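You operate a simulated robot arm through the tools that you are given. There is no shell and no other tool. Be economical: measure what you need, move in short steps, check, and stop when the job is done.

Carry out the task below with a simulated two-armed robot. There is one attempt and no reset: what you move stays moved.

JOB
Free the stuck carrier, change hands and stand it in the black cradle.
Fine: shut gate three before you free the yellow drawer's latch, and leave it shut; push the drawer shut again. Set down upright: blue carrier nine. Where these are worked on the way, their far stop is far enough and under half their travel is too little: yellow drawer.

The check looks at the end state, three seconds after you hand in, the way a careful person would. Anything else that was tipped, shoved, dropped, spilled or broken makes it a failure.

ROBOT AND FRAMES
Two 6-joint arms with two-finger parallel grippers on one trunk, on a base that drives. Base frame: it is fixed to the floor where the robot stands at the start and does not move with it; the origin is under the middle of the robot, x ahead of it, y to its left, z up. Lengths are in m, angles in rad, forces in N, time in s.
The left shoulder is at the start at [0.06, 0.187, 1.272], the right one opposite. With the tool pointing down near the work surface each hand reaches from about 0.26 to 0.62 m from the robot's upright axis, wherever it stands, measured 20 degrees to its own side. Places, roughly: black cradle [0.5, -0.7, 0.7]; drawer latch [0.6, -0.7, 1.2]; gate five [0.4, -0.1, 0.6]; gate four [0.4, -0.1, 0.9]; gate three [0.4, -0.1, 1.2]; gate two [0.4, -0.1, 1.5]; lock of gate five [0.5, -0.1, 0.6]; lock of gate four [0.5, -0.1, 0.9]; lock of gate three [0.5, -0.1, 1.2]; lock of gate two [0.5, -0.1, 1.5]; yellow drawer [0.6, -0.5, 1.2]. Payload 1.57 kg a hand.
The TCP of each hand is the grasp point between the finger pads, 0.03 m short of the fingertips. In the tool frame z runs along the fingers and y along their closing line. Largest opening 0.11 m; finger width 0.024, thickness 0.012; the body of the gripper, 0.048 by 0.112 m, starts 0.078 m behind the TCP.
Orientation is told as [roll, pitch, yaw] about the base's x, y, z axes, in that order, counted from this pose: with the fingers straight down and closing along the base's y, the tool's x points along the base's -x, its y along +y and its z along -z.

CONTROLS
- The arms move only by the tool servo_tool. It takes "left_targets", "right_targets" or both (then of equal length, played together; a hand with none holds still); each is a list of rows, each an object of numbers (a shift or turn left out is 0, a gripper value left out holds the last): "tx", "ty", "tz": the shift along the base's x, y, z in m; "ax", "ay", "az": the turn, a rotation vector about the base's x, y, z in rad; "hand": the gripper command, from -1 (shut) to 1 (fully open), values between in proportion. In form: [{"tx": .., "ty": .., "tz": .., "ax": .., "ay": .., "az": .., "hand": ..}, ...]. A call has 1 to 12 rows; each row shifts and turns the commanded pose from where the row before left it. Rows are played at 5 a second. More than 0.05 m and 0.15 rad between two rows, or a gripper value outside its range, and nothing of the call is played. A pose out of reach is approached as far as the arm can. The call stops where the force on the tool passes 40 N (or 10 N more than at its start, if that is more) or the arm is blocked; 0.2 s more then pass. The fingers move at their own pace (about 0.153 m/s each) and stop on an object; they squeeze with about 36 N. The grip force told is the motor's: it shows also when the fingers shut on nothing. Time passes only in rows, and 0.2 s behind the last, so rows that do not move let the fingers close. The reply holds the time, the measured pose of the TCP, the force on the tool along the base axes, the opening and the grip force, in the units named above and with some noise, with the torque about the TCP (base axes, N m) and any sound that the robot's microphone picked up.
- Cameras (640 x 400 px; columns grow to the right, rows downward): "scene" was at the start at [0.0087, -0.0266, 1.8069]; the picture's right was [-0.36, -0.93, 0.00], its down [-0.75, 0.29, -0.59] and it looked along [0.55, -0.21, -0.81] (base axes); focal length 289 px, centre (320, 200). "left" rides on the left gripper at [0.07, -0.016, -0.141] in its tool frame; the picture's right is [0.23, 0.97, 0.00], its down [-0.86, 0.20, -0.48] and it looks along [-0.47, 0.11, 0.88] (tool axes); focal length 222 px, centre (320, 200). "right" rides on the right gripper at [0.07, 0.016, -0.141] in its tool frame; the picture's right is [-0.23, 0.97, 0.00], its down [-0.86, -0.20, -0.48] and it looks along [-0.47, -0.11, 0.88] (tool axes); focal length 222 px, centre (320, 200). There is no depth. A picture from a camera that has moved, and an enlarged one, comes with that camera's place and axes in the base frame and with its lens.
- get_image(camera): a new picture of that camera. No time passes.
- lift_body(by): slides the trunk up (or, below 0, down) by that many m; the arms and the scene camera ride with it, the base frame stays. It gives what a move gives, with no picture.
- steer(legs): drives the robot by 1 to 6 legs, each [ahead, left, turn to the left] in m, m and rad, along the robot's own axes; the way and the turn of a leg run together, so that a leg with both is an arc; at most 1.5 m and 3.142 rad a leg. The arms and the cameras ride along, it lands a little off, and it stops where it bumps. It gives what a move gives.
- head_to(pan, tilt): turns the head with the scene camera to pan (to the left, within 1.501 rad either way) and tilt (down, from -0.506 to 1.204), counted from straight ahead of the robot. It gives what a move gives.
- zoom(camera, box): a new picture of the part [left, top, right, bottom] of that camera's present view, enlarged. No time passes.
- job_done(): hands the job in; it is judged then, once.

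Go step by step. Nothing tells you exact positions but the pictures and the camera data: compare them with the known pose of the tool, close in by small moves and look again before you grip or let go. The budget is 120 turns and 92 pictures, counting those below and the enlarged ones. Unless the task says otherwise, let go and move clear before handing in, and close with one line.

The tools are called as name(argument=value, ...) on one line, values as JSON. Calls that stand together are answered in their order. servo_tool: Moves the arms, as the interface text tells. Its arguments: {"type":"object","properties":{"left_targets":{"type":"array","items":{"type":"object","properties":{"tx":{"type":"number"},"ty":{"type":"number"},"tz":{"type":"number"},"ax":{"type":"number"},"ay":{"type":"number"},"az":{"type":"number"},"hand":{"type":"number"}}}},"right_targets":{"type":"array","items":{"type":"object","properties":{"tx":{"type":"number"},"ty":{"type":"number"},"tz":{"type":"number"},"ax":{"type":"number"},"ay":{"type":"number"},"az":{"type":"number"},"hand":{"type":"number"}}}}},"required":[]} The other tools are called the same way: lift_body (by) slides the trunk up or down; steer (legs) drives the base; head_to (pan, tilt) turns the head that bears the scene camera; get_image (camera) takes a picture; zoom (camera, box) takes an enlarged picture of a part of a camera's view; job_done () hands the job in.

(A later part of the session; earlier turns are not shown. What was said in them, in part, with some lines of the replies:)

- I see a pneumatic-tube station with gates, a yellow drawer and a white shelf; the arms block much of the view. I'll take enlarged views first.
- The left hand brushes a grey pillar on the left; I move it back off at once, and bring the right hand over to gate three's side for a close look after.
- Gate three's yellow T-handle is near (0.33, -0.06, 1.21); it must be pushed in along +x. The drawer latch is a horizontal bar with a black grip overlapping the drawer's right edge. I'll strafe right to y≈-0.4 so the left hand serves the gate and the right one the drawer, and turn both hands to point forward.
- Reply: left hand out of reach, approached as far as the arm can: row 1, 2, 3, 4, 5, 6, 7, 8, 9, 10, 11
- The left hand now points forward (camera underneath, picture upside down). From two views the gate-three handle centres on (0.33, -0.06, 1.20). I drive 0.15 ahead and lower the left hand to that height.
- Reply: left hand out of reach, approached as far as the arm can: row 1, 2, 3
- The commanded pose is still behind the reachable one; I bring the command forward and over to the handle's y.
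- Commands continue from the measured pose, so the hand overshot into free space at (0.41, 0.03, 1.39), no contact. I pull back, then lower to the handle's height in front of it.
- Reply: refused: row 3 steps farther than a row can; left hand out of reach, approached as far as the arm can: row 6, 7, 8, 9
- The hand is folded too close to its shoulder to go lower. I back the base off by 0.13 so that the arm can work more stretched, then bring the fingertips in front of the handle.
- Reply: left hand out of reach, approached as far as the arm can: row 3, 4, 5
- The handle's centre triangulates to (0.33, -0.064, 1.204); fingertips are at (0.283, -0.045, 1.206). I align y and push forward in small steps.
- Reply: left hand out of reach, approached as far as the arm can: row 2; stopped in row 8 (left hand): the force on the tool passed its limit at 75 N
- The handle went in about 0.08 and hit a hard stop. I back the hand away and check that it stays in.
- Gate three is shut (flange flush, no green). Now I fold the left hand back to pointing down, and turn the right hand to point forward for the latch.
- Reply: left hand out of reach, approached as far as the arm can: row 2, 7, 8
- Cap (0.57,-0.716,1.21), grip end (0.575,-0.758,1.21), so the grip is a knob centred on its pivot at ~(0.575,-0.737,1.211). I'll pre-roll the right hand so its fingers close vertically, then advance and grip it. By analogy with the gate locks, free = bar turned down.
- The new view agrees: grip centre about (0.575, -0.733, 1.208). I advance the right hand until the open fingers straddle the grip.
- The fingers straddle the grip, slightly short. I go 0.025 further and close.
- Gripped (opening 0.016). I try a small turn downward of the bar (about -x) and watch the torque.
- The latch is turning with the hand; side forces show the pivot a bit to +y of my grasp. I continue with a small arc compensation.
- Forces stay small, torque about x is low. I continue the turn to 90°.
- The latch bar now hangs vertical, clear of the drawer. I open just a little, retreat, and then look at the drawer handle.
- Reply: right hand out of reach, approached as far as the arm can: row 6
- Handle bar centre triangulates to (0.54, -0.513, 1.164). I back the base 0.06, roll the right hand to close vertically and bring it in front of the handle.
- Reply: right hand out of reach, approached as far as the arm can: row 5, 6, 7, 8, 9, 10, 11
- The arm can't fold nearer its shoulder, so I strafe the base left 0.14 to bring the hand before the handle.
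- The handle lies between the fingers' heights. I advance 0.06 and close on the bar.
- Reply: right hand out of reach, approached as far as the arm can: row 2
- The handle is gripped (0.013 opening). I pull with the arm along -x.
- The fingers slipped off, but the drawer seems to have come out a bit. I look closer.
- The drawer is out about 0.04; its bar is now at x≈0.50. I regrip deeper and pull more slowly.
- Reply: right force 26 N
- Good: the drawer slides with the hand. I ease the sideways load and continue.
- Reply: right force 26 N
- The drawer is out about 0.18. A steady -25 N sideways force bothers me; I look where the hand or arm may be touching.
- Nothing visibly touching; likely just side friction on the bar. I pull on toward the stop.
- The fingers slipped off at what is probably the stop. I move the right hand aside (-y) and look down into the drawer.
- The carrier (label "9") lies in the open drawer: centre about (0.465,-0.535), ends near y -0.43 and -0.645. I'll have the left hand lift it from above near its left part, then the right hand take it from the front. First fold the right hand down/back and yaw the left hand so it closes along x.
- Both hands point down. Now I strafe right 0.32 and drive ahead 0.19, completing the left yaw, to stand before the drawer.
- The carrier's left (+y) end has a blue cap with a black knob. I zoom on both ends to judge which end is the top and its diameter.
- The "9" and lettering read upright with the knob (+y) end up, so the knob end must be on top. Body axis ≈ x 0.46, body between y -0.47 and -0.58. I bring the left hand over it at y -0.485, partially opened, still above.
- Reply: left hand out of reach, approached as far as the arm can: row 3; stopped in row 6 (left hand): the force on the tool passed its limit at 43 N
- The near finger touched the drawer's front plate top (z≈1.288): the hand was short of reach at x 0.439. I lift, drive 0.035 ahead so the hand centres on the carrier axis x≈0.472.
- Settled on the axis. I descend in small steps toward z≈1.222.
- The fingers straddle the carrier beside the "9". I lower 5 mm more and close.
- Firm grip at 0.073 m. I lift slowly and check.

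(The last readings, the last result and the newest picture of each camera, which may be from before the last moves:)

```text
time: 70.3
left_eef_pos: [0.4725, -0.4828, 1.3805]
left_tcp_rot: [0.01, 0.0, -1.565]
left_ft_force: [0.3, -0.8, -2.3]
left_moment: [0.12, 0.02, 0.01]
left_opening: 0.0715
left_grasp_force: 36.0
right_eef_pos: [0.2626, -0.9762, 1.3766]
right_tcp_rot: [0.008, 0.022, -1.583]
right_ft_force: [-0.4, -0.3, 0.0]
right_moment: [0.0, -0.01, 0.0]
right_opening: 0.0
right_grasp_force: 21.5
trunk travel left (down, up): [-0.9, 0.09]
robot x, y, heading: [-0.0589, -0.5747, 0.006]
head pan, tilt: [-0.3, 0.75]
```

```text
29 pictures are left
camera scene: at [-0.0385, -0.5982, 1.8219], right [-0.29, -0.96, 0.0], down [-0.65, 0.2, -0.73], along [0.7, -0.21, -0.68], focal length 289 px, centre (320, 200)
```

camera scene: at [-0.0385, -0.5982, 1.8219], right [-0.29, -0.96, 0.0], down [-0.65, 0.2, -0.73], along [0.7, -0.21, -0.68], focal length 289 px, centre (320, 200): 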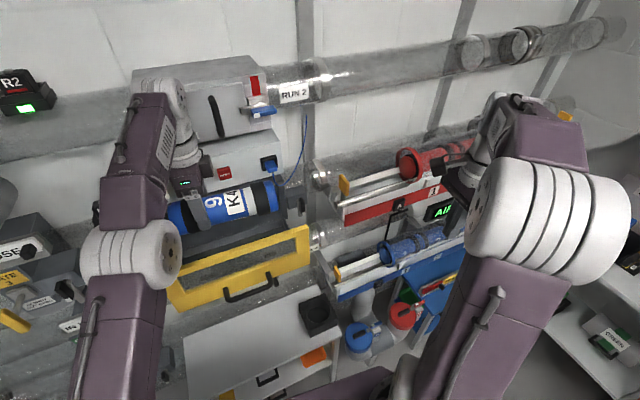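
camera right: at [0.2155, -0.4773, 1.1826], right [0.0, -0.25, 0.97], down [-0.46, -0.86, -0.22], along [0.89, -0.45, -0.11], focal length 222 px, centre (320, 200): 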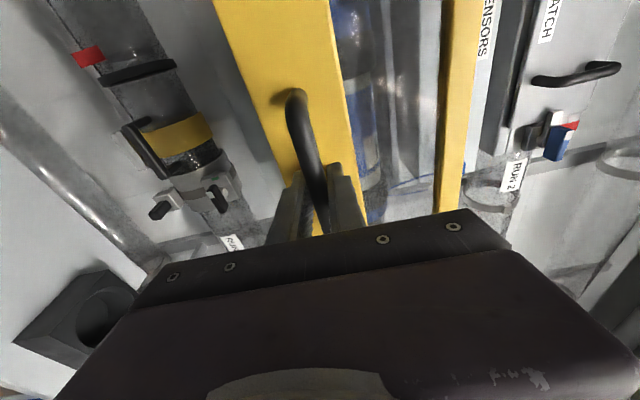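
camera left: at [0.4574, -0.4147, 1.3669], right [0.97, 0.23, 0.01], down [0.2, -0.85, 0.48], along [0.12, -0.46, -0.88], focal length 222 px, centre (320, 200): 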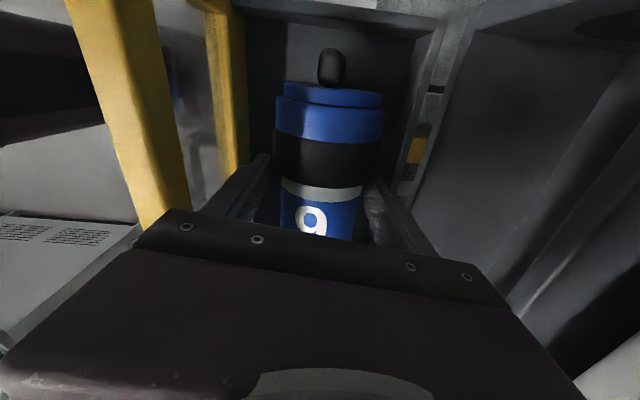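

The carrier is light (~0.3 kg) and held well. Plan for the hand-over: back off, turn the left hand so the carrier axis lies along x (knob toward the robot), and have the right hand, pointing to +y with fingers above and below, grab it at its middle.

steer(legs=[[-0.34, 0, 0]])

servo_tool(left_targets=[{"az": 0.143, "tx": -0.01}, {"az": 0.143, "tx": -0.01}, {"az": 0.143, "tx": -0.01}, {"az": 0.143, "tx": -0.01}, {"az": 0.143, "tx": -0.01}, {"az": 0.143, "tx": -0.01}, {"az": 0.143, "tx": -0.01}, {"az": 0.143, "tx": -0.01}, {"az": 0.143, "tx": -0.01}, {"az": 0.143}, {"az": 0.143}, {}], right_targets=[{"az": 0.143}, {"az": 0.143}, {"az": 0.143}, {"az": 0.143}, {"az": 0.143}, {"az": 0.143}, {"az": 0.143}, {"az": 0.143}, {"az": 0.143}, {"az": 0.143}, {"az": 0.143, "hand": 0.9}, {}])

```text
time: 72.5
left_eef_pos: [0.1328, -0.483, 1.3791]
left_tcp_rot: [0.008, -0.001, -1.561]
left_ft_force: [0.0, -0.3, -4.2]
left_moment: [0.18, 0.04, -0.01]
left_opening: 0.0713
left_grasp_force: 36.3
right_eef_pos: [-0.0746, -0.9767, 1.3765]
right_tcp_rot: [0.004, 0.02, -1.58]
right_ft_force: [-0.1, -1.4, 0.8]
right_moment: [0.0, -0.01, -0.03]
right_opening: 0.0
right_grasp_force: 21.1
trunk travel left (down, up): [-0.9, 0.09]
robot x, y, heading: [-0.3988, -0.5747, 0.013]
head pan, tilt: [-0.3, 0.75]
```

```text
time: 75.1
left_eef_pos: [0.0408, -0.4838, 1.3795]
left_tcp_rot: [0.012, -0.001, 0.012]
left_ft_force: [0.7, 0.7, -2.2]
left_moment: [-0.03, 0.17, -0.01]
left_opening: 0.0711
left_grasp_force: 36.1
right_eef_pos: [-0.0789, -0.9762, 1.3764]
right_tcp_rot: [0.009, 0.023, -0.007]
right_ft_force: [-0.7, -0.1, 0.6]
right_moment: [0.01, 0.06, -0.02]
right_opening: 0.1044
right_grasp_force: 0.0
trunk travel left (down, up): [-0.9, 0.09]
robot x, y, heading: [-0.4025, -0.5775, 0.011]
head pan, tilt: [-0.3, 0.75]
```

Now the right hand swings to point along +y while moving in front.

servo_tool(right_targets=[{"ax": 0.143, "tx": 0.016, "ty": 0.02}, {"ax": 0.143, "tx": 0.016, "ty": 0.02}, {"ax": 0.143, "tx": 0.016, "ty": 0.02}, {"ax": 0.143, "tx": 0.016, "ty": 0.02}, {"ax": 0.143, "tx": 0.016, "ty": 0.02}, {"ax": 0.143, "tx": 0.016, "ty": 0.02}, {"ax": 0.143, "tx": 0.016, "ty": 0.02}, {"ax": 0.143, "tx": 0.016, "ty": 0.02}, {"ax": 0.143, "tx": 0.016, "ty": 0.02}, {"ax": 0.143, "tx": 0.016, "ty": 0.02}, {"ax": 0.141, "tx": 0.016, "ty": 0.02}, {}])

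head_to(pan=-0.1, tilt=0.85)

get_image(camera="scene")

get_image(camera="right")

```text
time: 77.7
left_eef_pos: [0.0401, -0.4846, 1.3805]
left_tcp_rot: [0.01, 0.001, 0.011]
left_ft_force: [0.2, 1.3, -2.3]
left_moment: [-0.01, 0.11, -0.01]
left_opening: 0.0713
left_grasp_force: 36.1
right_eef_pos: [0.0972, -0.7557, 1.3764]
right_tcp_rot: [1.58, 0.011, 0.018]
right_ft_force: [0.8, 0.6, 0.1]
right_moment: [0.04, 0.02, -0.01]
right_opening: 0.1046
right_grasp_force: 0.1
trunk travel left (down, up): [-0.9, 0.09]
robot x, y, heading: [-0.3971, -0.5723, 0.01]
head pan, tilt: [-0.3, 0.75]
```

```text
time: 78.5
left_eef_pos: [0.04, -0.4834, 1.3797]
left_tcp_rot: [0.012, 0.001, 0.01]
left_ft_force: [0.5, 0.3, -2.0]
left_moment: [-0.01, 0.16, -0.01]
left_opening: 0.0712
left_grasp_force: 36.3
right_eef_pos: [0.0968, -0.7575, 1.3775]
right_tcp_rot: [1.576, 0.009, 0.019]
right_ft_force: [0.0, -0.4, 0.0]
right_moment: [-0.02, -0.04, 0.0]
right_opening: 0.1043
right_grasp_force: 0.1
trunk travel left (down, up): [-0.9, 0.09]
robot x, y, heading: [-0.3996, -0.5753, 0.008]
head pan, tilt: [-0.099, 0.85]
```

```text
28 pictures are left
camera scene: at [-0.3819, -0.5831, 1.8139], right [-0.09, -1.0, 0.0], down [-0.75, 0.07, -0.66], along [0.66, -0.06, -0.75], focal length 289 px, centre (320, 200)
```

scene: 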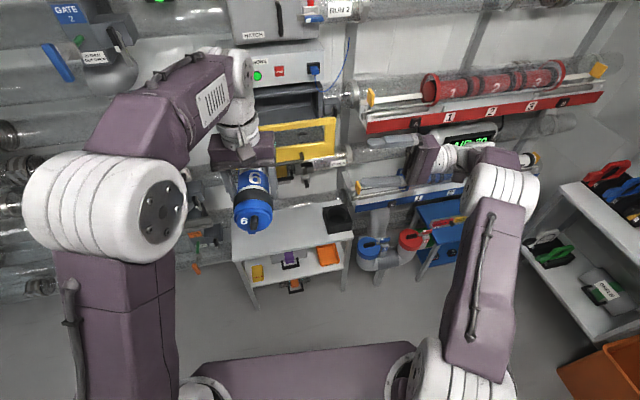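

```text
27 pictures are left
camera right: at [0.0306, -0.8997, 1.3934], right [0.24, 0.0, 0.97], down [0.86, -0.46, -0.21], along [0.45, 0.89, -0.11], focal length 222 px, centre (320, 200)
```

right: 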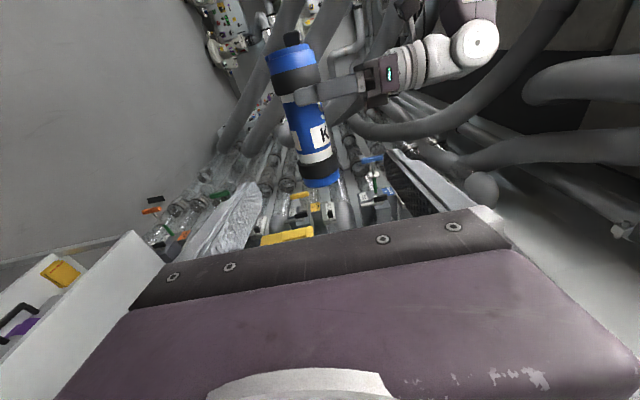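

The carrier (axis z≈1.358, from x -0.025 to 0.20) hangs nicely in front of the right hand; the inverted "6" from this side confirms it reads 9 with the knob up. I advance the right hand around its middle, checking before closing.

servo_tool(right_targets=[{"ty": 0.04, "tz": -0.0195}, {"ty": 0.04}, {"ty": 0.04}, {"ty": 0.04}, {"ty": 0.03}, {}])

get_image(camera="right")

zoom(camera="scene", box=[180, 110, 440, 270])

```text
time: 79.9
left_eef_pos: [0.0417, -0.4839, 1.3813]
left_tcp_rot: [0.012, 0.0, 0.012]
left_ft_force: [0.4, -0.2, -2.3]
left_moment: [-0.03, 0.13, -0.02]
left_opening: 0.0713
left_grasp_force: 35.8
right_eef_pos: [0.0987, -0.5669, 1.3566]
right_tcp_rot: [1.581, 0.008, 0.02]
right_ft_force: [0.0, -0.3, 0.2]
right_moment: [0.03, -0.03, 0.0]
right_opening: 0.1045
right_grasp_force: 0.1
trunk travel left (down, up): [-0.9, 0.09]
robot x, y, heading: [-0.4001, -0.5803, 0.004]
head pan, tilt: [-0.099, 0.85]
```

```text
26 pictures are left
camera right: at [0.0315, -0.7095, 1.3737], right [0.24, 0.0, 0.97], down [0.86, -0.46, -0.21], along [0.45, 0.89, -0.11], focal length 222 px, centre (320, 200)
```

right: 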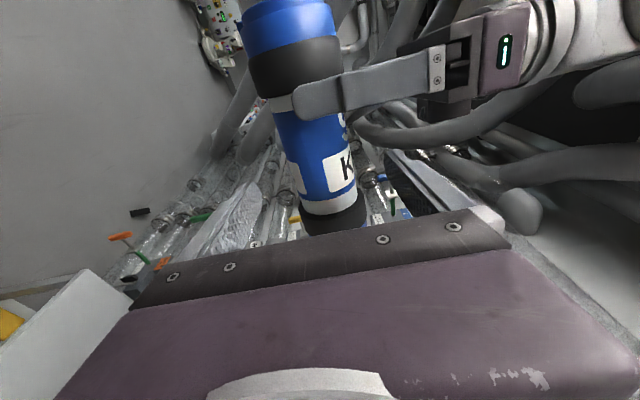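

```text
2.46 times, centred on (310, 190) of scene
camera zoom: at [-0.3818, -0.5838, 1.8139], right [-0.09, -1.0, 0.0], down [-0.75, 0.07, -0.66], along [0.66, -0.06, -0.75], focal length 711 px, centre (345, 225)
```

zoom: 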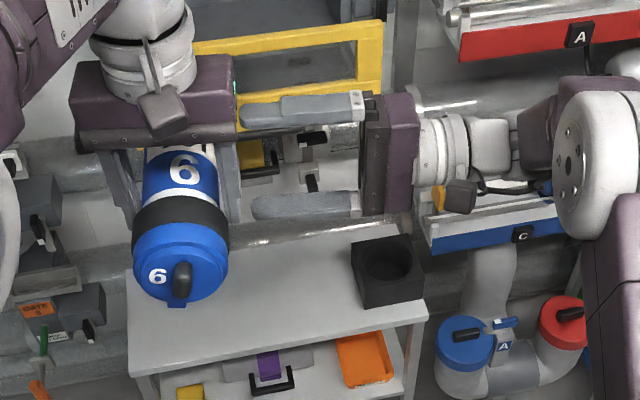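

Alignment looks right. I advance the last 0.08 and close the right hand.

servo_tool(right_targets=[{"ty": 0.03}, {"ty": 0.03}, {"ty": 0.02}, {"hand": -1}, {}, {}, {}])

get_image(camera="right")

```text
time: 81.5
left_eef_pos: [0.0417, -0.4843, 1.3815]
left_tcp_rot: [0.01, 0.0, 0.01]
left_ft_force: [-1.9, -3.5, 6.8]
left_moment: [0.33, 0.21, 0.39]
left_opening: 0.071
left_grasp_force: 35.7
right_eef_pos: [0.0974, -0.4868, 1.3564]
right_tcp_rot: [1.579, 0.011, 0.022]
right_ft_force: [1.7, 3.6, -6.7]
right_moment: [-0.43, -0.55, -0.57]
right_opening: 0.0634
right_grasp_force: 35.9
trunk travel left (down, up): [-0.9, 0.09]
robot x, y, heading: [-0.4021, -0.5765, 0.007]
head pan, tilt: [-0.099, 0.85]
```

```text
24 pictures are left
camera right: at [0.0316, -0.6295, 1.3737], right [0.24, 0.0, 0.97], down [0.86, -0.46, -0.21], along [0.45, 0.89, -0.11], focal length 222 px, centre (320, 200)
```

right: 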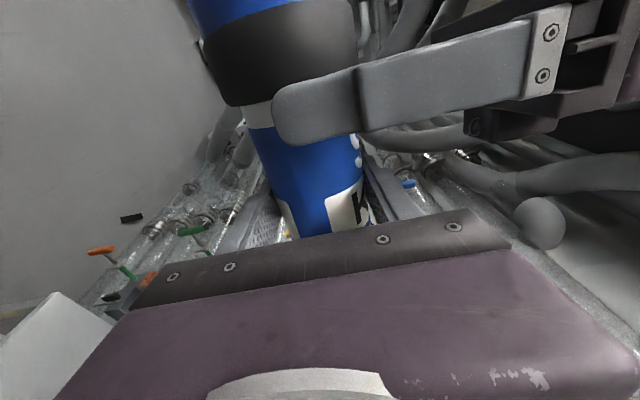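

Both hands hold it. The left hand opens and rises clear.

servo_tool(left_targets=[{"hand": 0.8}, {}, {}, {"tz": 0.03}, {"tz": 0.04}, {"tz": 0.04}, {}])

get_image(camera="scene")

```text
time: 83.1
left_eef_pos: [0.0407, -0.4841, 1.4902]
left_tcp_rot: [0.01, 0.001, 0.01]
left_ft_force: [0.6, -0.2, 0.8]
left_moment: [-0.01, 0.05, 0.02]
left_opening: 0.099
left_grasp_force: 0.1
right_eef_pos: [0.0987, -0.4869, 1.3566]
right_tcp_rot: [1.58, 0.011, 0.02]
right_ft_force: [0.6, 0.5, 0.4]
right_moment: [-0.01, 0.03, 0.04]
right_opening: 0.0634
right_grasp_force: 36.4
trunk travel left (down, up): [-0.9, 0.09]
robot x, y, heading: [-0.4014, -0.5747, 0.009]
head pan, tilt: [-0.099, 0.85]
```

```text
23 pictures are left
camera scene: at [-0.3813, -0.5829, 1.8139], right [-0.09, -1.0, 0.0], down [-0.75, 0.07, -0.66], along [0.66, -0.06, -0.75], focal length 289 px, centre (320, 200)
```

scene: 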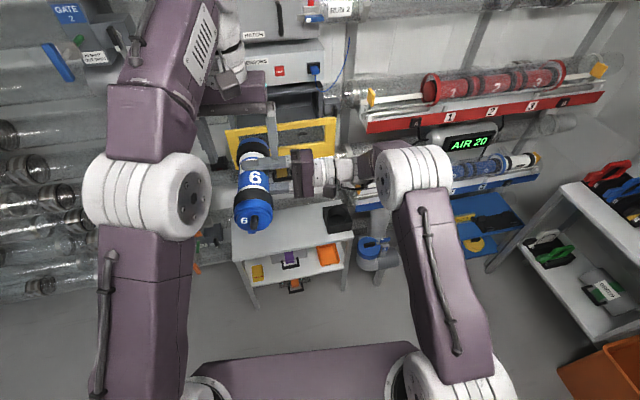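

Carrier now is in the right hand only, steady. I move it aside to the right, then rotate it knob-up.

servo_tool(right_targets=[{"ty": -0.04}, {"ty": -0.04}, {"ty": -0.04}, {"ty": -0.04}, {"ty": -0.04}, {}])

servo_tool(right_targets=[{"ay": 0.143}, {"ay": 0.143}, {"ay": 0.143}, {"ay": 0.143}, {"ay": 0.143}, {"ay": 0.143}, {"ay": 0.143}, {"ay": 0.143}, {"ay": 0.143}, {"ay": 0.143}, {"ay": 0.141}, {}])

get_image(camera="scene")

```text
time: 84.5
left_eef_pos: [0.0411, -0.4821, 1.4886]
left_tcp_rot: [0.011, -0.003, 0.01]
left_ft_force: [0.2, -0.4, 0.1]
left_moment: [-0.03, -0.01, -0.03]
left_opening: 0.0991
left_grasp_force: 0.1
right_eef_pos: [0.0968, -0.6862, 1.3583]
right_tcp_rot: [1.578, 0.011, 0.023]
right_ft_force: [0.5, -0.1, 0.3]
right_moment: [-0.02, 0.0, 0.0]
right_opening: 0.0634
right_grasp_force: 35.6
trunk travel left (down, up): [-0.9, 0.09]
robot x, y, heading: [-0.4027, -0.5753, 0.006]
head pan, tilt: [-0.099, 0.85]
```

```text
time: 87.1
left_eef_pos: [0.0394, -0.483, 1.4903]
left_tcp_rot: [0.011, -0.002, 0.009]
left_ft_force: [0.4, -0.2, 0.2]
left_moment: [0.0, 0.0, 0.0]
left_opening: 0.099
left_grasp_force: 0.0
right_eef_pos: [0.0968, -0.6867, 1.3571]
right_tcp_rot: [-2.661, 1.546, 2.042]
right_ft_force: [0.1, 0.3, 0.0]
right_moment: [-0.02, 0.06, -0.02]
right_opening: 0.0634
right_grasp_force: 35.6
trunk travel left (down, up): [-0.9, 0.09]
robot x, y, heading: [-0.4005, -0.5766, 0.006]
head pan, tilt: [-0.099, 0.85]
```

```text
22 pictures are left
camera scene: at [-0.3815, -0.5831, 1.8139], right [-0.09, -1.0, 0.0], down [-0.75, 0.07, -0.66], along [0.66, -0.06, -0.75], focal length 289 px, centre (320, 200)
```

scene: 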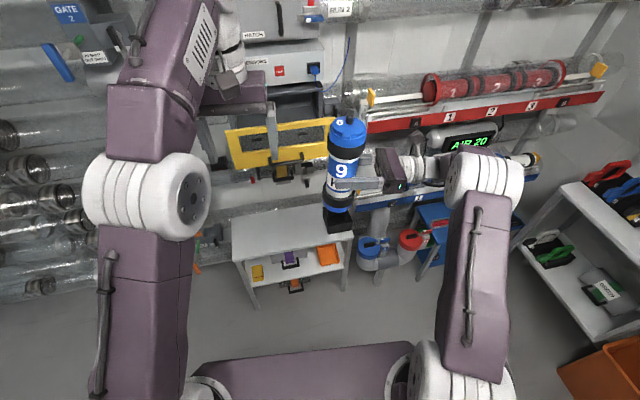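

The carrier is upright in the right hand, "9" readable. Before placing it I shut the drawer: the left hand turns to a forward fist at z≈1.195 just above the handle bar.

servo_tool(left_targets=[{"ay": -0.143, "tx": 0.021, "tz": -0.026, "hand": -1}, {"ay": -0.143, "tx": 0.021, "tz": -0.026, "ty": -0.002}, {"ay": -0.143, "tx": 0.021, "tz": -0.026, "ty": -0.002}, {"ay": -0.143, "tx": 0.021, "tz": -0.026, "ty": -0.002}, {"ay": -0.143, "tx": 0.021, "tz": -0.026, "ty": -0.002}, {"ay": -0.143, "tx": 0.021, "tz": -0.027, "ty": -0.002}, {"ay": -0.143, "tx": 0.021, "tz": -0.027, "ty": -0.002}, {"ay": -0.143, "tx": 0.021, "tz": -0.027, "ty": -0.002}, {"ay": -0.143, "tx": 0.021, "tz": -0.027, "ty": -0.002}, {"ay": -0.143, "tx": 0.021, "tz": -0.027, "ty": -0.002}, {"ay": -0.141, "tx": 0.02, "tz": -0.027, "ty": -0.002}, {}])

get_image(camera="scene")

```text
time: 89.7
left_eef_pos: [0.2669, -0.5023, 1.2151]
left_tcp_rot: [0.065, -1.512, -0.015]
left_ft_force: [-0.4, -0.5, 0.3]
left_moment: [-0.01, 0.0, 0.0]
left_opening: 0.0
left_grasp_force: 21.0
left hand out of reach, approached as far as the arm can: row 6, 7, 11
right_eef_pos: [0.0969, -0.6882, 1.3567]
right_tcp_rot: [-2.733, 1.547, 1.971]
right_ft_force: [0.0, 0.1, -0.5]
right_moment: [-0.03, -0.01, 0.0]
right_opening: 0.063
right_grasp_force: 35.7
trunk travel left (down, up): [-0.9, 0.09]
robot x, y, heading: [-0.4004, -0.5744, 0.004]
head pan, tilt: [-0.099, 0.85]
```

```text
21 pictures are left
camera scene: at [-0.3819, -0.5833, 1.8139], right [-0.09, -1.0, 0.0], down [-0.75, 0.07, -0.66], along [0.66, -0.06, -0.75], focal length 289 px, centre (320, 200)
```

scene: 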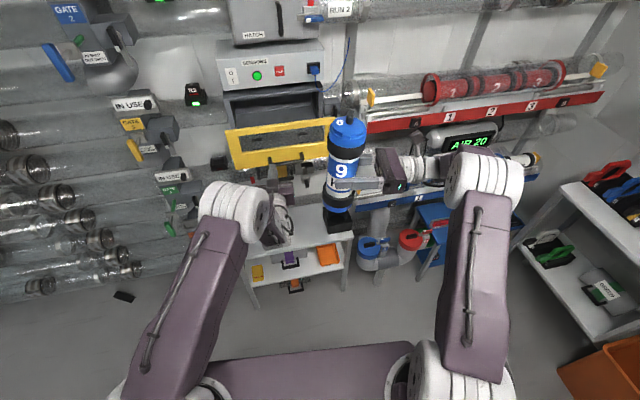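

The left fist is at (0.267, -0.502, 1.215). I advance over the handle bar to the drawer front.

servo_tool(left_targets=[{"tx": 0.02, "tz": -0.009}, {"tx": 0.02, "tz": -0.006}, {"tx": 0.025}, {"tx": 0.02}, {}])

get_image(camera="left")

zoom(camera="scene", box=[210, 90, 370, 230])

```text
time: 90.9
left_eef_pos: [0.3543, -0.5011, 1.1986]
left_tcp_rot: [-0.076, -1.511, 0.119]
left_ft_force: [-0.5, 0.1, -0.8]
left_moment: [0.02, 0.01, 0.0]
left_opening: 0.0
left_grasp_force: 20.7
right_eef_pos: [0.0979, -0.6869, 1.3573]
right_tcp_rot: [-2.723, 1.546, 1.982]
right_ft_force: [0.3, -0.2, -0.3]
right_moment: [-0.06, 0.0, 0.0]
right_opening: 0.0632
right_grasp_force: 36.0
trunk travel left (down, up): [-0.9, 0.09]
robot x, y, heading: [-0.3969, -0.5755, 0.005]
head pan, tilt: [-0.099, 0.85]
```

```text
20 pictures are left
camera left: at [0.2099, -0.5241, 1.136], right [-0.06, 0.97, -0.23], down [-0.44, 0.18, 0.88], along [0.9, 0.15, 0.41], focal length 222 px, centre (320, 200)
```

left: 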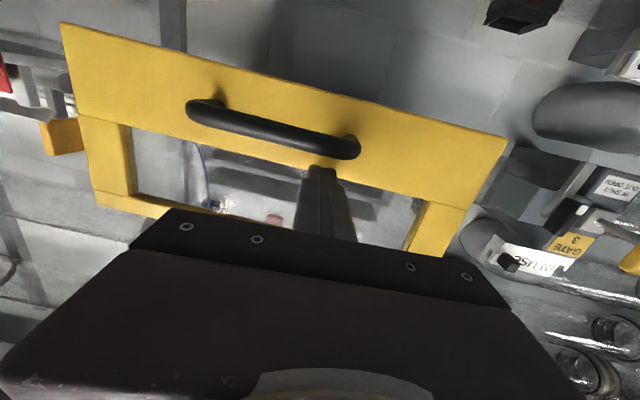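

```text
2.86 times, centred on (290, 160) of scene
camera zoom: at [-0.3814, -0.5833, 1.8139], right [-0.09, -1.0, 0.0], down [-0.75, 0.07, -0.66], along [0.66, -0.06, -0.75], focal length 825 px, centre (406, 314)
```

zoom: 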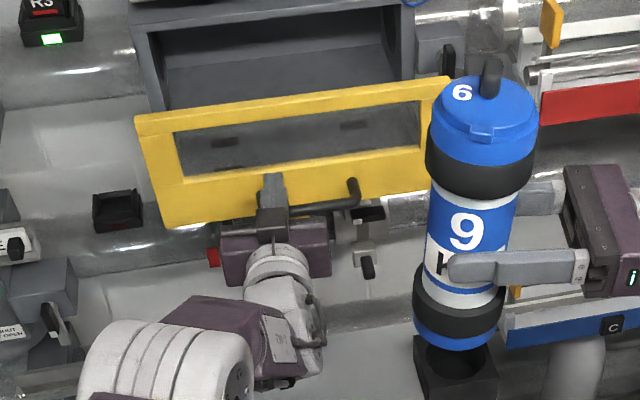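

The fist sits at the window's lower edge, where there may be no firm surface. I'll instead push squarely on the handle bar (z 1.164): retract, lower, then advance.

servo_tool(left_targets=[{"tx": -0.03}, {"tx": -0.03}, {"tz": -0.02, "ty": -0.008}, {"tz": -0.014, "ty": -0.008}, {"tx": 0.015}, {"tx": 0.015}, {"tx": 0.01}, {}])

get_image(camera="left")

```text
time: 92.7
left_eef_pos: [0.3328, -0.5178, 1.1649]
left_tcp_rot: [-0.069, -1.512, 0.11]
left_ft_force: [-1.2, -0.3, 0.6]
left_moment: [-0.01, -0.03, 0.03]
left_opening: 0.0001
left_grasp_force: 21.7
right_eef_pos: [0.0981, -0.6872, 1.3574]
right_tcp_rot: [-2.726, 1.548, 1.978]
right_ft_force: [-0.5, 1.0, 0.3]
right_moment: [-0.02, 0.0, 0.0]
right_opening: 0.0632
right_grasp_force: 36.0
trunk travel left (down, up): [-0.9, 0.09]
robot x, y, heading: [-0.3964, -0.5778, 0.007]
head pan, tilt: [-0.099, 0.85]
```

```text
18 pictures are left
camera left: at [0.1897, -0.5406, 1.1024], right [-0.06, 0.97, -0.23], down [-0.44, 0.18, 0.88], along [0.9, 0.15, 0.41], focal length 222 px, centre (320, 200)
```

left: 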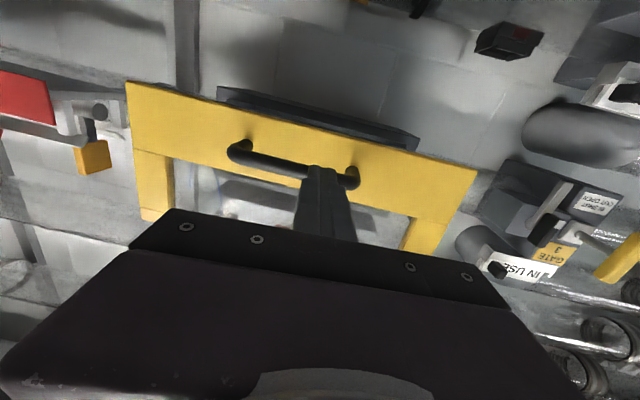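

The tip is right at the bar, near its left half; I shift 0.015 to its middle and push first with the arm, then with the base.

servo_tool(left_targets=[{"tx": -0.01, "ty": -0.015}, {"tx": 0.02}, {"tx": 0.015}, {"tx": 0.015}, {}])

steer(legs=[[0.08, 0, 0]])

get_image(camera="left")

```text
time: 93.9
left_eef_pos: [0.3739, -0.5323, 1.1639]
left_tcp_rot: [-0.072, -1.513, 0.113]
left_ft_force: [-0.5, 0.0, 0.2]
left_moment: [0.03, -0.01, 0.0]
left_opening: 0.0003
left_grasp_force: 21.2
right_eef_pos: [0.0979, -0.6869, 1.3586]
right_tcp_rot: [-2.729, 1.546, 1.977]
right_ft_force: [-0.5, 0.1, 0.1]
right_moment: [0.02, 0.01, 0.03]
right_opening: 0.0632
right_grasp_force: 35.8
trunk travel left (down, up): [-0.9, 0.09]
robot x, y, heading: [-0.3992, -0.5759, 0.002]
head pan, tilt: [-0.099, 0.85]
```

```text
time: 94.9
left_eef_pos: [0.4461, -0.5316, 1.1702]
left_tcp_rot: [-0.1, -1.519, 0.143]
left_ft_force: [0.3, 0.3, 0.6]
left_moment: [-0.01, 0.04, 0.0]
left_opening: 0.0
left_grasp_force: 21.7
right_eef_pos: [0.169, -0.685, 1.3605]
right_tcp_rot: [-2.989, 1.551, 1.717]
right_ft_force: [-0.3, -0.5, -1.0]
right_moment: [-0.05, -0.01, -0.09]
right_opening: 0.0634
right_grasp_force: 36.3
trunk travel left (down, up): [-0.9, 0.09]
robot x, y, heading: [-0.3211, -0.5748, 0.006]
head pan, tilt: [-0.099, 0.85]
```

```text
17 pictures are left
camera left: at [0.3034, -0.5544, 1.1062], right [-0.05, 0.97, -0.23], down [-0.44, 0.19, 0.88], along [0.9, 0.15, 0.42], focal length 222 px, centre (320, 200)
```

left: 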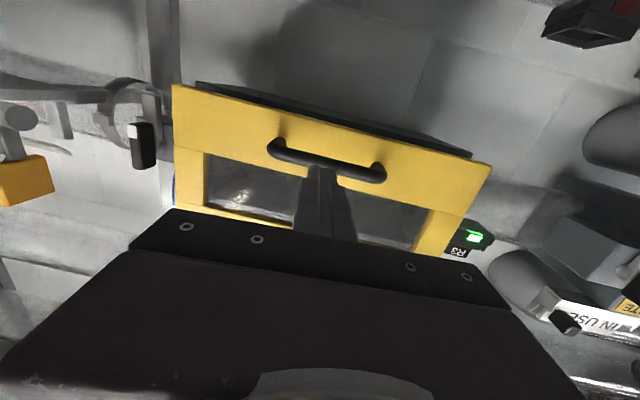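

It's going in smoothly. I keep driving ahead.

steer(legs=[[0.06, 0, 0]])

get_image(camera="left")

```text
time: 96.0
left_eef_pos: [0.505, -0.5329, 1.1645]
left_tcp_rot: [-0.08, -1.521, 0.129]
left_ft_force: [-6.2, -0.2, 2.9]
left_moment: [0.01, -0.08, 0.14]
left_opening: 0.0
left_grasp_force: 21.4
right_eef_pos: [0.2314, -0.6857, 1.358]
right_tcp_rot: [-2.739, 1.547, 1.964]
right_ft_force: [0.9, 0.1, 0.3]
right_moment: [-0.05, 0.01, -0.01]
right_opening: 0.0635
right_grasp_force: 36.3
trunk travel left (down, up): [-0.9, 0.09]
robot x, y, heading: [-0.2663, -0.5746, 0.002]
head pan, tilt: [-0.099, 0.85]
stopped in leg 1: the force on the tool passed its limit at 189 N (the readings are from after the stop); the commanded pose is now the measured one
```

```text
16 pictures are left
camera left: at [0.361, -0.5551, 1.1015], right [-0.06, 0.97, -0.23], down [-0.45, 0.18, 0.88], along [0.89, 0.15, 0.42], focal length 222 px, centre (320, 200)
```

left: 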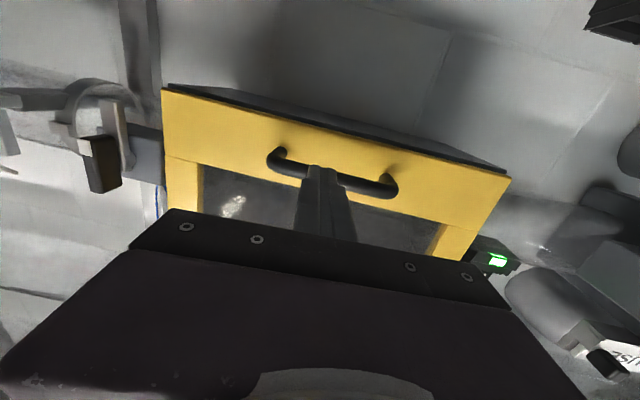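

The drawer hit its closed stop (bar back at x≈0.54). I back off with the base and fold the left hand, then check the drawer and measure the cradle.

steer(legs=[[-0.16, 0, 0]])

servo_tool(left_targets=[{"ay": 0.143, "tx": -0.03, "tz": 0.015, "ty": 0.012}, {"ay": 0.143, "tx": -0.03, "tz": 0.015, "ty": 0.012}, {"ay": 0.143, "tx": -0.03, "tz": 0.015, "ty": 0.012}, {"ay": 0.143, "tx": -0.03, "tz": 0.015, "ty": 0.012}, {"ay": 0.143, "tx": -0.03, "tz": 0.015, "ty": 0.012}, {"ay": 0.143, "tx": -0.03, "tz": 0.015, "ty": 0.012}, {"ay": 0.143, "tx": -0.03, "tz": 0.015, "ty": 0.012}, {"ay": 0.143, "tx": -0.03, "tz": 0.015, "ty": 0.012}, {"ay": 0.143, "tx": -0.03, "tz": 0.015, "ty": 0.012}, {"ay": 0.143, "tx": -0.03, "tz": 0.015, "ty": 0.012}, {"ay": 0.08, "tz": 0.015}, {}], right_targets=[{"az": -0.143, "ty": -0.018, "tx": 0.012}, {"az": -0.143, "ty": -0.018, "tx": 0.012}, {"az": -0.143, "ty": -0.018, "tx": 0.012}, {"az": -0.143, "ty": -0.018, "tx": 0.012}, {"az": -0.143, "ty": -0.018, "tx": 0.012}, {"az": -0.143, "ty": -0.018, "tx": 0.012}, {"az": -0.143, "ty": -0.018, "tx": 0.012}, {"az": -0.143, "ty": -0.018, "tx": 0.012}, {"az": -0.143, "ty": -0.018, "tx": 0.012}, {"az": -0.143, "ty": -0.018, "tx": 0.012}, {"az": -0.141, "tx": 0.012}, {}])

get_image(camera="scene")

```text
time: 97.4
left_eef_pos: [0.3489, -0.532, 1.1614]
left_tcp_rot: [-0.064, -1.517, 0.113]
left_ft_force: [0.2, 1.0, 0.2]
left_moment: [0.0, -0.04, 0.0]
left_opening: 0.0001
left_grasp_force: 21.7
right_eef_pos: [0.0776, -0.6867, 1.3552]
right_tcp_rot: [-2.58, 1.548, 2.123]
right_ft_force: [0.8, -1.2, 1.0]
right_moment: [-0.01, 0.01, 0.05]
right_opening: 0.0634
right_grasp_force: 35.5
trunk travel left (down, up): [-0.9, 0.09]
robot x, y, heading: [-0.425, -0.5733, 0.008]
head pan, tilt: [-0.099, 0.85]
```

```text
time: 100.0
left_eef_pos: [0.0462, -0.4136, 1.3282]
left_tcp_rot: [0.049, -0.008, 0.005]
left_ft_force: [0.2, -0.6, -1.0]
left_moment: [0.0, -0.02, 0.0]
left_opening: 0.0
left_grasp_force: 21.0
right_eef_pos: [0.2061, -0.8674, 1.356]
right_tcp_rot: [-2.655, 1.55, 0.476]
right_ft_force: [-0.1, -0.2, -0.2]
right_moment: [0.01, 0.04, 0.01]
right_opening: 0.0634
right_grasp_force: 36.1
trunk travel left (down, up): [-0.9, 0.09]
robot x, y, heading: [-0.4242, -0.5775, 0.009]
head pan, tilt: [-0.099, 0.85]
```

```text
15 pictures are left
camera scene: at [-0.4054, -0.5837, 1.8139], right [-0.09, -1.0, 0.0], down [-0.75, 0.07, -0.66], along [0.66, -0.06, -0.75], focal length 289 px, centre (320, 200)
```

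scene: 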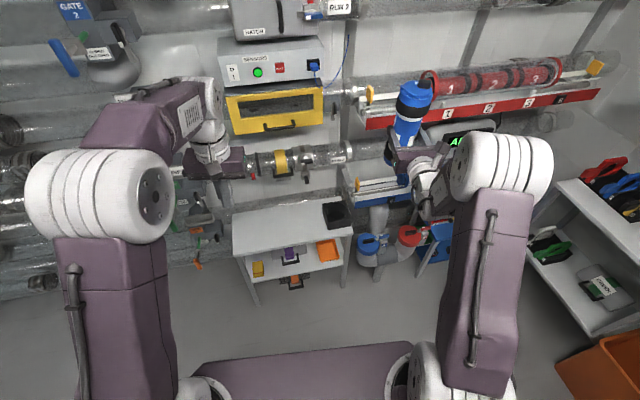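

zoom(camera="scene", box=[220, 80, 460, 240])

```text
2.50 times, centred on (340, 160) of scene
camera zoom: at [-0.4054, -0.5837, 1.8139], right [-0.09, -1.0, 0.0], down [-0.75, 0.07, -0.66], along [0.66, -0.06, -0.75], focal length 722 px, centre (270, 300)
```

zoom: 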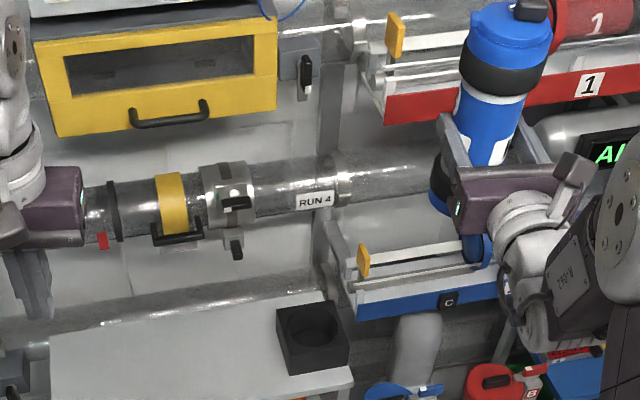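

The drawer is shut flush. Two views give the cradle bore's rim centre ≈ (0.478, -0.748, 0.72). I strafe left 0.12 and lower the trunk by 0.42 while still clear of the table.

steer(legs=[[0, 0.12, 0]])

lift_body(by=-0.42)

get_image(camera="right")

get_image(camera="scene")

```text
time: 101.2
left_eef_pos: [0.0463, -0.2975, 1.3283]
left_tcp_rot: [0.05, -0.011, 0.005]
left_ft_force: [0.9, -0.2, 0.3]
left_moment: [0.03, 0.03, -0.05]
left_opening: 0.0
left_grasp_force: 20.9
right_eef_pos: [0.2057, -0.7516, 1.3544]
right_tcp_rot: [-2.543, 1.546, 0.587]
right_ft_force: [0.3, -0.6, 0.5]
right_moment: [0.04, 0.02, -0.03]
right_opening: 0.0632
right_grasp_force: 35.8
trunk travel left (down, up): [-0.9, 0.09]
robot x, y, heading: [-0.4235, -0.459, 0.004]
head pan, tilt: [-0.099, 0.85]
```

```text
refused: -0.42 is not a number from -0.4 to 0.4
```

```text
13 pictures are left
camera right: at [0.0627, -0.7678, 1.4229], right [0.0, -0.97, -0.24], down [-0.46, 0.22, -0.86], along [0.89, 0.11, -0.45], focal length 222 px, centre (320, 200)
```

right: 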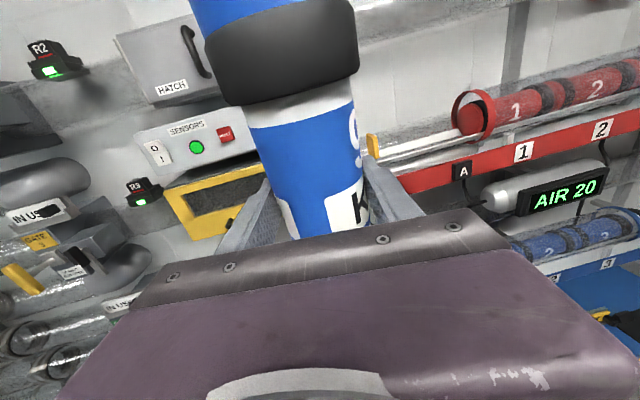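

```text
12 pictures are left
camera scene: at [-0.4063, -0.4693, 1.8139], right [-0.09, -1.0, 0.0], down [-0.75, 0.07, -0.66], along [0.66, -0.06, -0.75], focal length 289 px, centre (320, 200)
```

scene: 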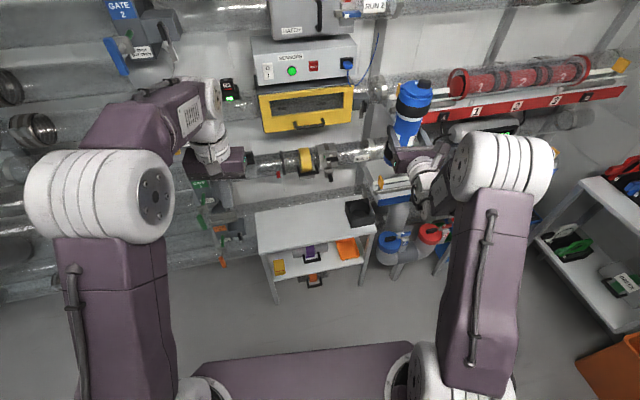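

Lowering is limited to 0.4 per call; I lower 0.40 and drive ahead 0.14.

lift_body(by=-0.4)

steer(legs=[[0.14, 0, 0]])

get_image(camera="scene")

```text
time: 105.1
left_eef_pos: [0.0466, -0.2937, 0.9289]
left_tcp_rot: [0.048, -0.011, 0.006]
left_ft_force: [-0.3, -0.1, -0.2]
left_moment: [-0.01, 0.0, -0.03]
left_opening: 0.0
left_grasp_force: 21.2
right_eef_pos: [0.2047, -0.7479, 0.9567]
right_tcp_rot: [-2.661, 1.548, 0.471]
right_ft_force: [-0.2, -1.0, 0.3]
right_moment: [0.0, 0.06, -0.01]
right_opening: 0.0634
right_grasp_force: 35.8
trunk travel left (down, up): [-0.5, 0.49]
robot x, y, heading: [-0.4282, -0.4579, 0.007]
head pan, tilt: [-0.099, 0.85]
```

```text
time: 106.4
left_eef_pos: [0.1885, -0.2933, 0.9291]
left_tcp_rot: [0.047, -0.008, 0.006]
left_ft_force: [-0.4, -0.8, 0.1]
left_moment: [-0.03, 0.03, -0.01]
left_opening: 0.0
left_grasp_force: 21.7
right_eef_pos: [0.3475, -0.7479, 0.9566]
right_tcp_rot: [-2.642, 1.551, 0.489]
right_ft_force: [0.4, 0.2, 0.2]
right_moment: [0.0, 0.0, 0.0]
right_opening: 0.0635
right_grasp_force: 36.3
trunk travel left (down, up): [-0.5, 0.49]
robot x, y, heading: [-0.2828, -0.4578, 0.005]
head pan, tilt: [-0.099, 0.85]
```

```text
11 pictures are left
camera scene: at [-0.2639, -0.4631, 1.4139], right [-0.09, -1.0, 0.0], down [-0.75, 0.07, -0.66], along [0.66, -0.06, -0.75], focal length 289 px, centre (320, 200)
```

scene: 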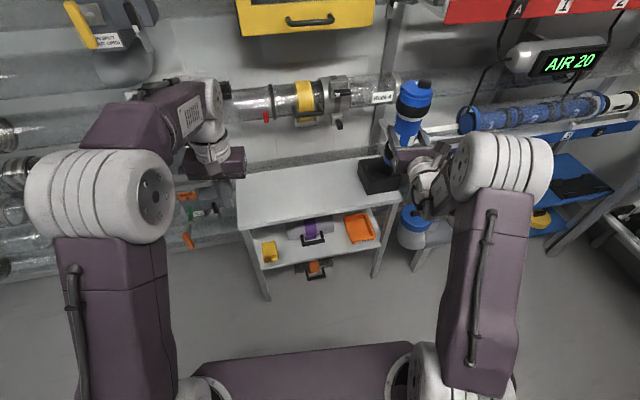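

zoom(camera="scene", box=[330, 70, 470, 220])

```text
2.67 times, centred on (400, 145) of scene
camera zoom: at [-0.2639, -0.4631, 1.4139], right [-0.09, -1.0, 0.0], down [-0.75, 0.07, -0.66], along [0.66, -0.06, -0.75], focal length 770 px, centre (107, 347)
```

zoom: 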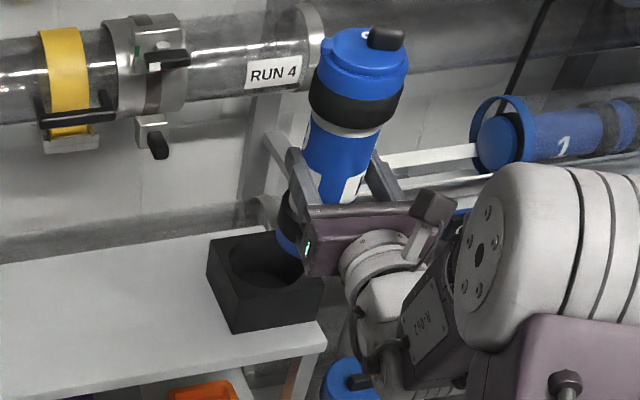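

The cradle's rim centre measures ≈ (0.478±0.01, -0.744, 0.717). I move the carrier over it with ~3–4 cm of clearance and look again.

servo_tool(right_targets=[{"tx": 0.03}, {"tx": 0.03}, {"tx": 0.03, "ty": 0.003}, {"tx": 0.03}, {"tz": -0.03}, {"tz": -0.03}, {"tz": -0.03}, {}])

zoom(camera="scene", box=[330, 70, 470, 220])

```text
time: 108.2
left_eef_pos: [0.1868, -0.2926, 0.9285]
left_tcp_rot: [0.05, -0.01, 0.006]
left_ft_force: [-0.6, -0.3, 1.6]
left_moment: [0.0, -0.02, -0.01]
left_opening: 0.0001
left_grasp_force: 21.2
right_eef_pos: [0.466, -0.7465, 0.8657]
right_tcp_rot: [-2.67, 1.55, 0.471]
right_ft_force: [-0.4, -0.2, 0.7]
right_moment: [-0.01, 0.04, 0.01]
right_opening: 0.0633
right_grasp_force: 36.1
trunk travel left (down, up): [-0.5, 0.49]
robot x, y, heading: [-0.2819, -0.4524, 0.01]
head pan, tilt: [-0.099, 0.85]
```

```text
2.67 times, centred on (400, 145) of scene
camera zoom: at [-0.2654, -0.4628, 1.4139], right [-0.09, -1.0, 0.0], down [-0.75, 0.07, -0.66], along [0.66, -0.06, -0.75], focal length 770 px, centre (107, 347)
```

zoom: 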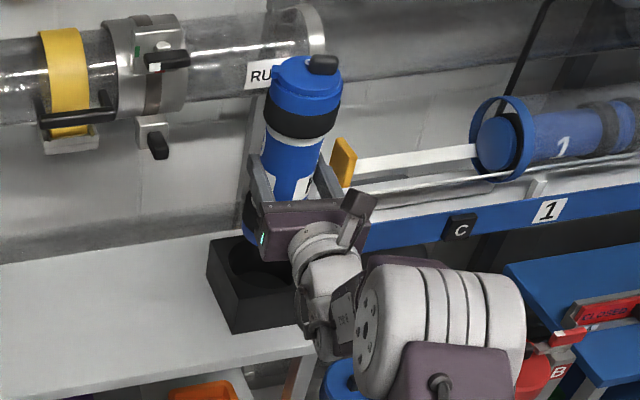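

The gripper hides the lower end. The left wrist camera should see the cradle from the side.

zoom(camera="left", box=[0, 80, 240, 260])

```text
2.22 times, centred on (120, 170) of left
camera zoom: at [0.1168, -0.3163, 1.0673], right [-0.23, 0.97, 0.04], down [0.85, 0.18, 0.5], along [0.47, 0.15, -0.87], focal length 494 px, centre (764, 267)
```

zoom: 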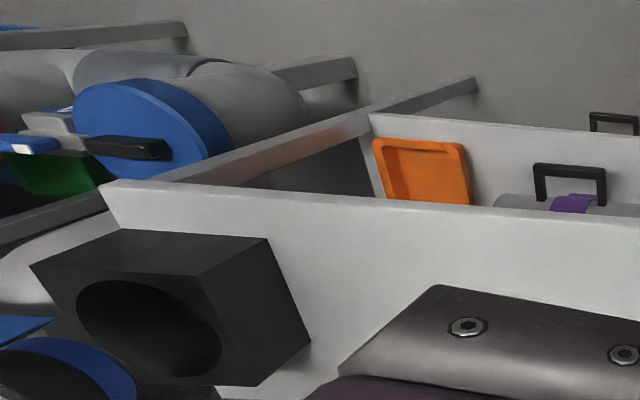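

The bore's rim from this side gives (0.474, -0.744, 0.714). I zoom in to compare it with the carrier's bottom end.

zoom(camera="left", box=[0, 180, 130, 290])

```text
3.64 times, centred on (65, 235) of left
camera zoom: at [0.1168, -0.3163, 1.0673], right [-0.23, 0.97, 0.04], down [0.85, 0.18, 0.5], along [0.47, 0.15, -0.87], focal length 808 px, centre (1247, 73)
```

zoom: 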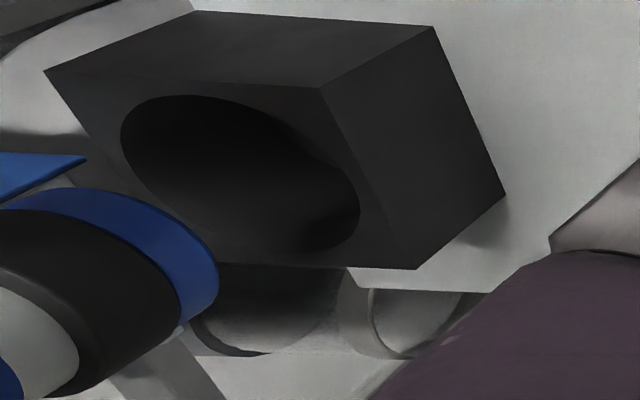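

The bore is wide (~0.11) against the carrier's ~0.08 end, and the ends line up within a centimetre. I lower slowly, watching for contact force.

servo_tool(right_targets=[{"tx": 0.002, "ty": 0.003, "tz": -0.015}, {"tz": -0.015}, {"tz": -0.015}, {"tz": -0.01}, {"tz": -0.01}, {}])

zoom(camera="left", box=[0, 180, 130, 290])

```text
time: 109.6
left_eef_pos: [0.1878, -0.2938, 0.9287]
left_tcp_rot: [0.049, -0.011, 0.006]
left_ft_force: [0.1, 0.4, -0.3]
left_moment: [-0.02, 0.02, 0.0]
left_opening: 0.0
left_grasp_force: 21.1
right_eef_pos: [0.469, -0.7491, 0.8022]
right_tcp_rot: [-2.654, 1.55, 0.489]
right_ft_force: [0.2, 0.0, -0.2]
right_moment: [0.01, 0.02, -0.02]
right_opening: 0.0633
right_grasp_force: 36.4
right hand out of reach, approached as far as the arm can: row 1
trunk travel left (down, up): [-0.5, 0.49]
robot x, y, heading: [-0.2815, -0.4528, 0.008]
head pan, tilt: [-0.099, 0.85]
```

```text
3.64 times, centred on (65, 235) of left
camera zoom: at [0.117, -0.3165, 1.0673], right [-0.23, 0.97, 0.04], down [0.85, 0.18, 0.5], along [0.47, 0.15, -0.87], focal length 808 px, centre (1247, 73)
```

zoom: 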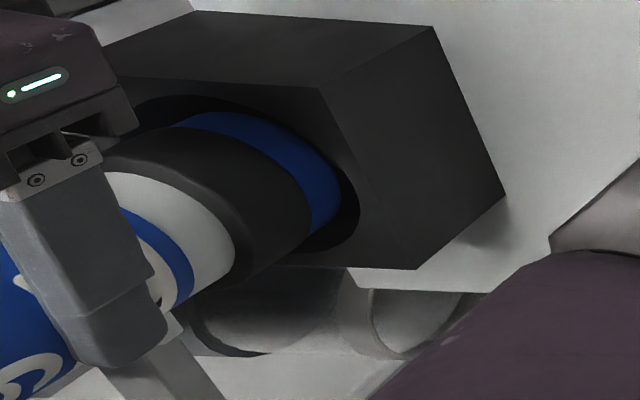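

The end is inside the bore, nicely centred with no force. I continue down until it seats.

servo_tool(right_targets=[{"tz": -0.01}, {"tz": -0.01}, {"tz": -0.01}, {"tz": -0.01}, {}])

```text
time: 110.8
left_eef_pos: [0.1884, -0.2921, 0.9285]
left_tcp_rot: [0.049, -0.01, 0.005]
left_ft_force: [0.4, 0.2, -0.1]
left_moment: [0.02, -0.01, -0.01]
left_opening: 0.0001
left_grasp_force: 21.4
right_eef_pos: [0.4698, -0.7509, 0.7621]
right_tcp_rot: [-2.637, 1.55, 0.499]
right_ft_force: [-1.0, 0.1, 0.0]
right_moment: [0.0, 0.03, -0.02]
right_opening: 0.0634
right_grasp_force: 35.8
right hand out of reach, approached as far as the arm can: row 2
trunk travel left (down, up): [-0.5, 0.49]
robot x, y, heading: [-0.2847, -0.4537, 0.007]
head pan, tilt: [-0.099, 0.85]
```

Still no contact; I go on in 5 mm steps.

servo_tool(right_targets=[{"tz": -0.005}, {"tz": -0.005}, {"tz": -0.005}, {}])

zoom(camera="left", box=[0, 180, 130, 290])

```text
time: 111.8
left_eef_pos: [0.1841, -0.2926, 0.9302]
left_tcp_rot: [0.047, -0.014, 0.005]
left_ft_force: [0.7, 0.0, 0.4]
left_moment: [0.03, 0.0, 0.0]
left_opening: 0.0003
left_grasp_force: 21.4
right_eef_pos: [0.4691, -0.7507, 0.7543]
right_tcp_rot: [-2.924, 1.537, 0.213]
right_ft_force: [3.6, -2.0, 24.1]
right_moment: [-0.34, 0.22, 0.06]
right_opening: 0.0631
right_grasp_force: 35.4
trunk travel left (down, up): [-0.5, 0.49]
robot x, y, heading: [-0.287, -0.458, 0.007]
head pan, tilt: [-0.099, 0.85]
```

```text
3.64 times, centred on (65, 235) of left
camera zoom: at [0.1138, -0.3153, 1.0688], right [-0.23, 0.97, 0.04], down [0.85, 0.18, 0.5], along [0.48, 0.15, -0.87], focal length 808 px, centre (1247, 73)
```

zoom: 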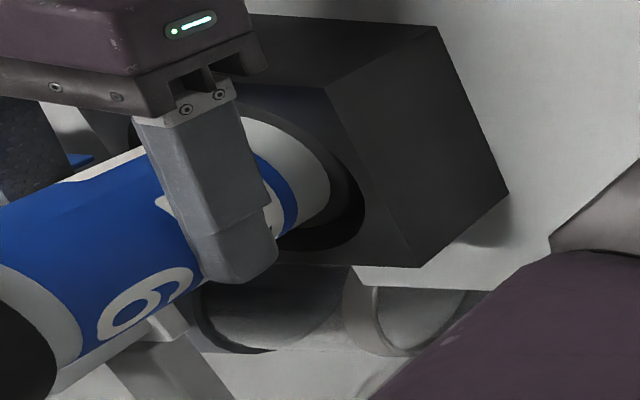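

It has seated (24 N upward). I relieve the press by 3 mm, open, and retreat straight back.

servo_tool(right_targets=[{"tz": 0.003}, {"hand": 0.1}, {"hand": 0.6}, {}, {"tx": -0.02}, {"tx": -0.03}, {"tx": -0.03}, {}])

steer(legs=[[-0.15, 0, 0]])

get_image(camera="scene")

```text
time: 113.6
left_eef_pos: [0.1869, -0.2921, 0.9288]
left_tcp_rot: [0.046, -0.01, 0.006]
left_ft_force: [0.2, 0.3, 0.5]
left_moment: [0.0, -0.01, -0.01]
left_opening: 0.0
left_grasp_force: 21.4
right_eef_pos: [0.3872, -0.752, 0.7496]
right_tcp_rot: [-2.678, 1.548, 0.454]
right_ft_force: [-0.4, -0.4, 0.2]
right_moment: [0.0, 0.01, -0.02]
right_opening: 0.0878
right_grasp_force: 0.0
trunk travel left (down, up): [-0.5, 0.49]
robot x, y, heading: [-0.2835, -0.457, 0.007]
head pan, tilt: [-0.099, 0.85]
```

```text
time: 115.0
left_eef_pos: [0.0355, -0.2931, 0.9295]
left_tcp_rot: [0.048, -0.012, 0.006]
left_ft_force: [0.1, -0.5, 0.5]
left_moment: [-0.03, -0.05, -0.03]
left_opening: 0.0001
left_grasp_force: 21.5
right_eef_pos: [0.2393, -0.7506, 0.7521]
right_tcp_rot: [-2.692, 1.55, 0.445]
right_ft_force: [-0.6, 0.2, -0.2]
right_moment: [-0.01, 0.05, 0.03]
right_opening: 0.0879
right_grasp_force: 0.1
trunk travel left (down, up): [-0.5, 0.49]
robot x, y, heading: [-0.4321, -0.4569, 0.009]
head pan, tilt: [-0.099, 0.85]
```

```text
4 pictures are left
camera scene: at [-0.4158, -0.464, 1.4139], right [-0.09, -1.0, 0.0], down [-0.75, 0.07, -0.66], along [0.66, -0.06, -0.75], focal length 289 px, centre (320, 200)
```

scene: 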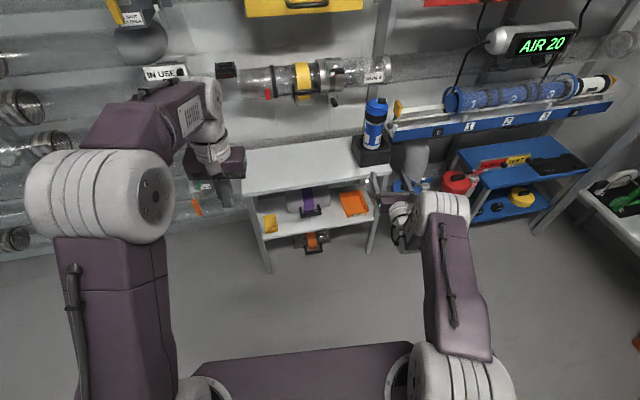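

The carrier stands upright in the cradle, both hands clear. One last look at gate three and the drawer.

head_to(pan=0.1, tilt=0.35)

get_image(camera="scene")

```text
time: 115.9
left_eef_pos: [0.0381, -0.2928, 0.9287]
left_tcp_rot: [0.049, -0.011, 0.005]
left_ft_force: [-0.4, 0.1, -0.9]
left_moment: [0.01, -0.01, -0.05]
left_opening: 0.0004
left_grasp_force: 21.0
right_eef_pos: [0.2396, -0.7486, 0.7504]
right_tcp_rot: [-2.674, 1.547, 0.46]
right_ft_force: [-0.6, -0.4, -0.6]
right_moment: [0.02, 0.05, -0.01]
right_opening: 0.0883
right_grasp_force: 0.0
trunk travel left (down, up): [-0.5, 0.49]
robot x, y, heading: [-0.4316, -0.4567, 0.01]
head pan, tilt: [0.099, 0.351]
```

```text
3 pictures are left
camera scene: at [-0.3998, -0.4469, 1.4575], right [0.11, -0.99, 0.0], down [-0.34, -0.04, -0.94], along [0.93, 0.1, -0.34], focal length 289 px, centre (320, 200)
```

scene: 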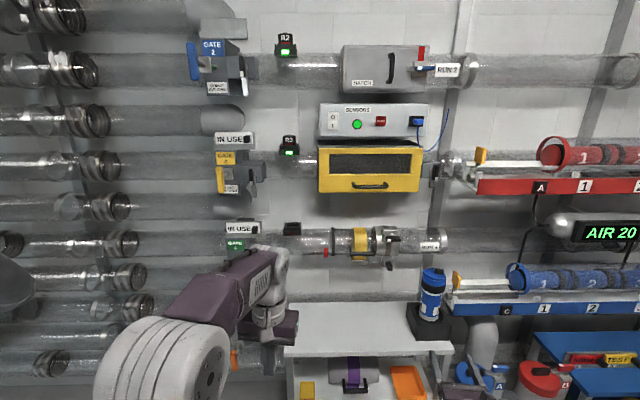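

Gate three is shut, the drawer is closed, and carrier nine stands in the black cradle with everything else undisturbed. Handing in.

job_done()

```text
The job is handed in.
```

The job is handed in. Carrier nine stands upright in the black cradle, having gone from the left hand to the right on the way. Gate three was shut before I freed the latch and is still shut, and the drawer is pushed closed again with its latch left free. Early on, the left hand brushed a grey pillar, and one finger pressed on the drawer's front edge. Closing the drawer also hit its stop hard, a 189 N peak. I saw no damage in the last picture.
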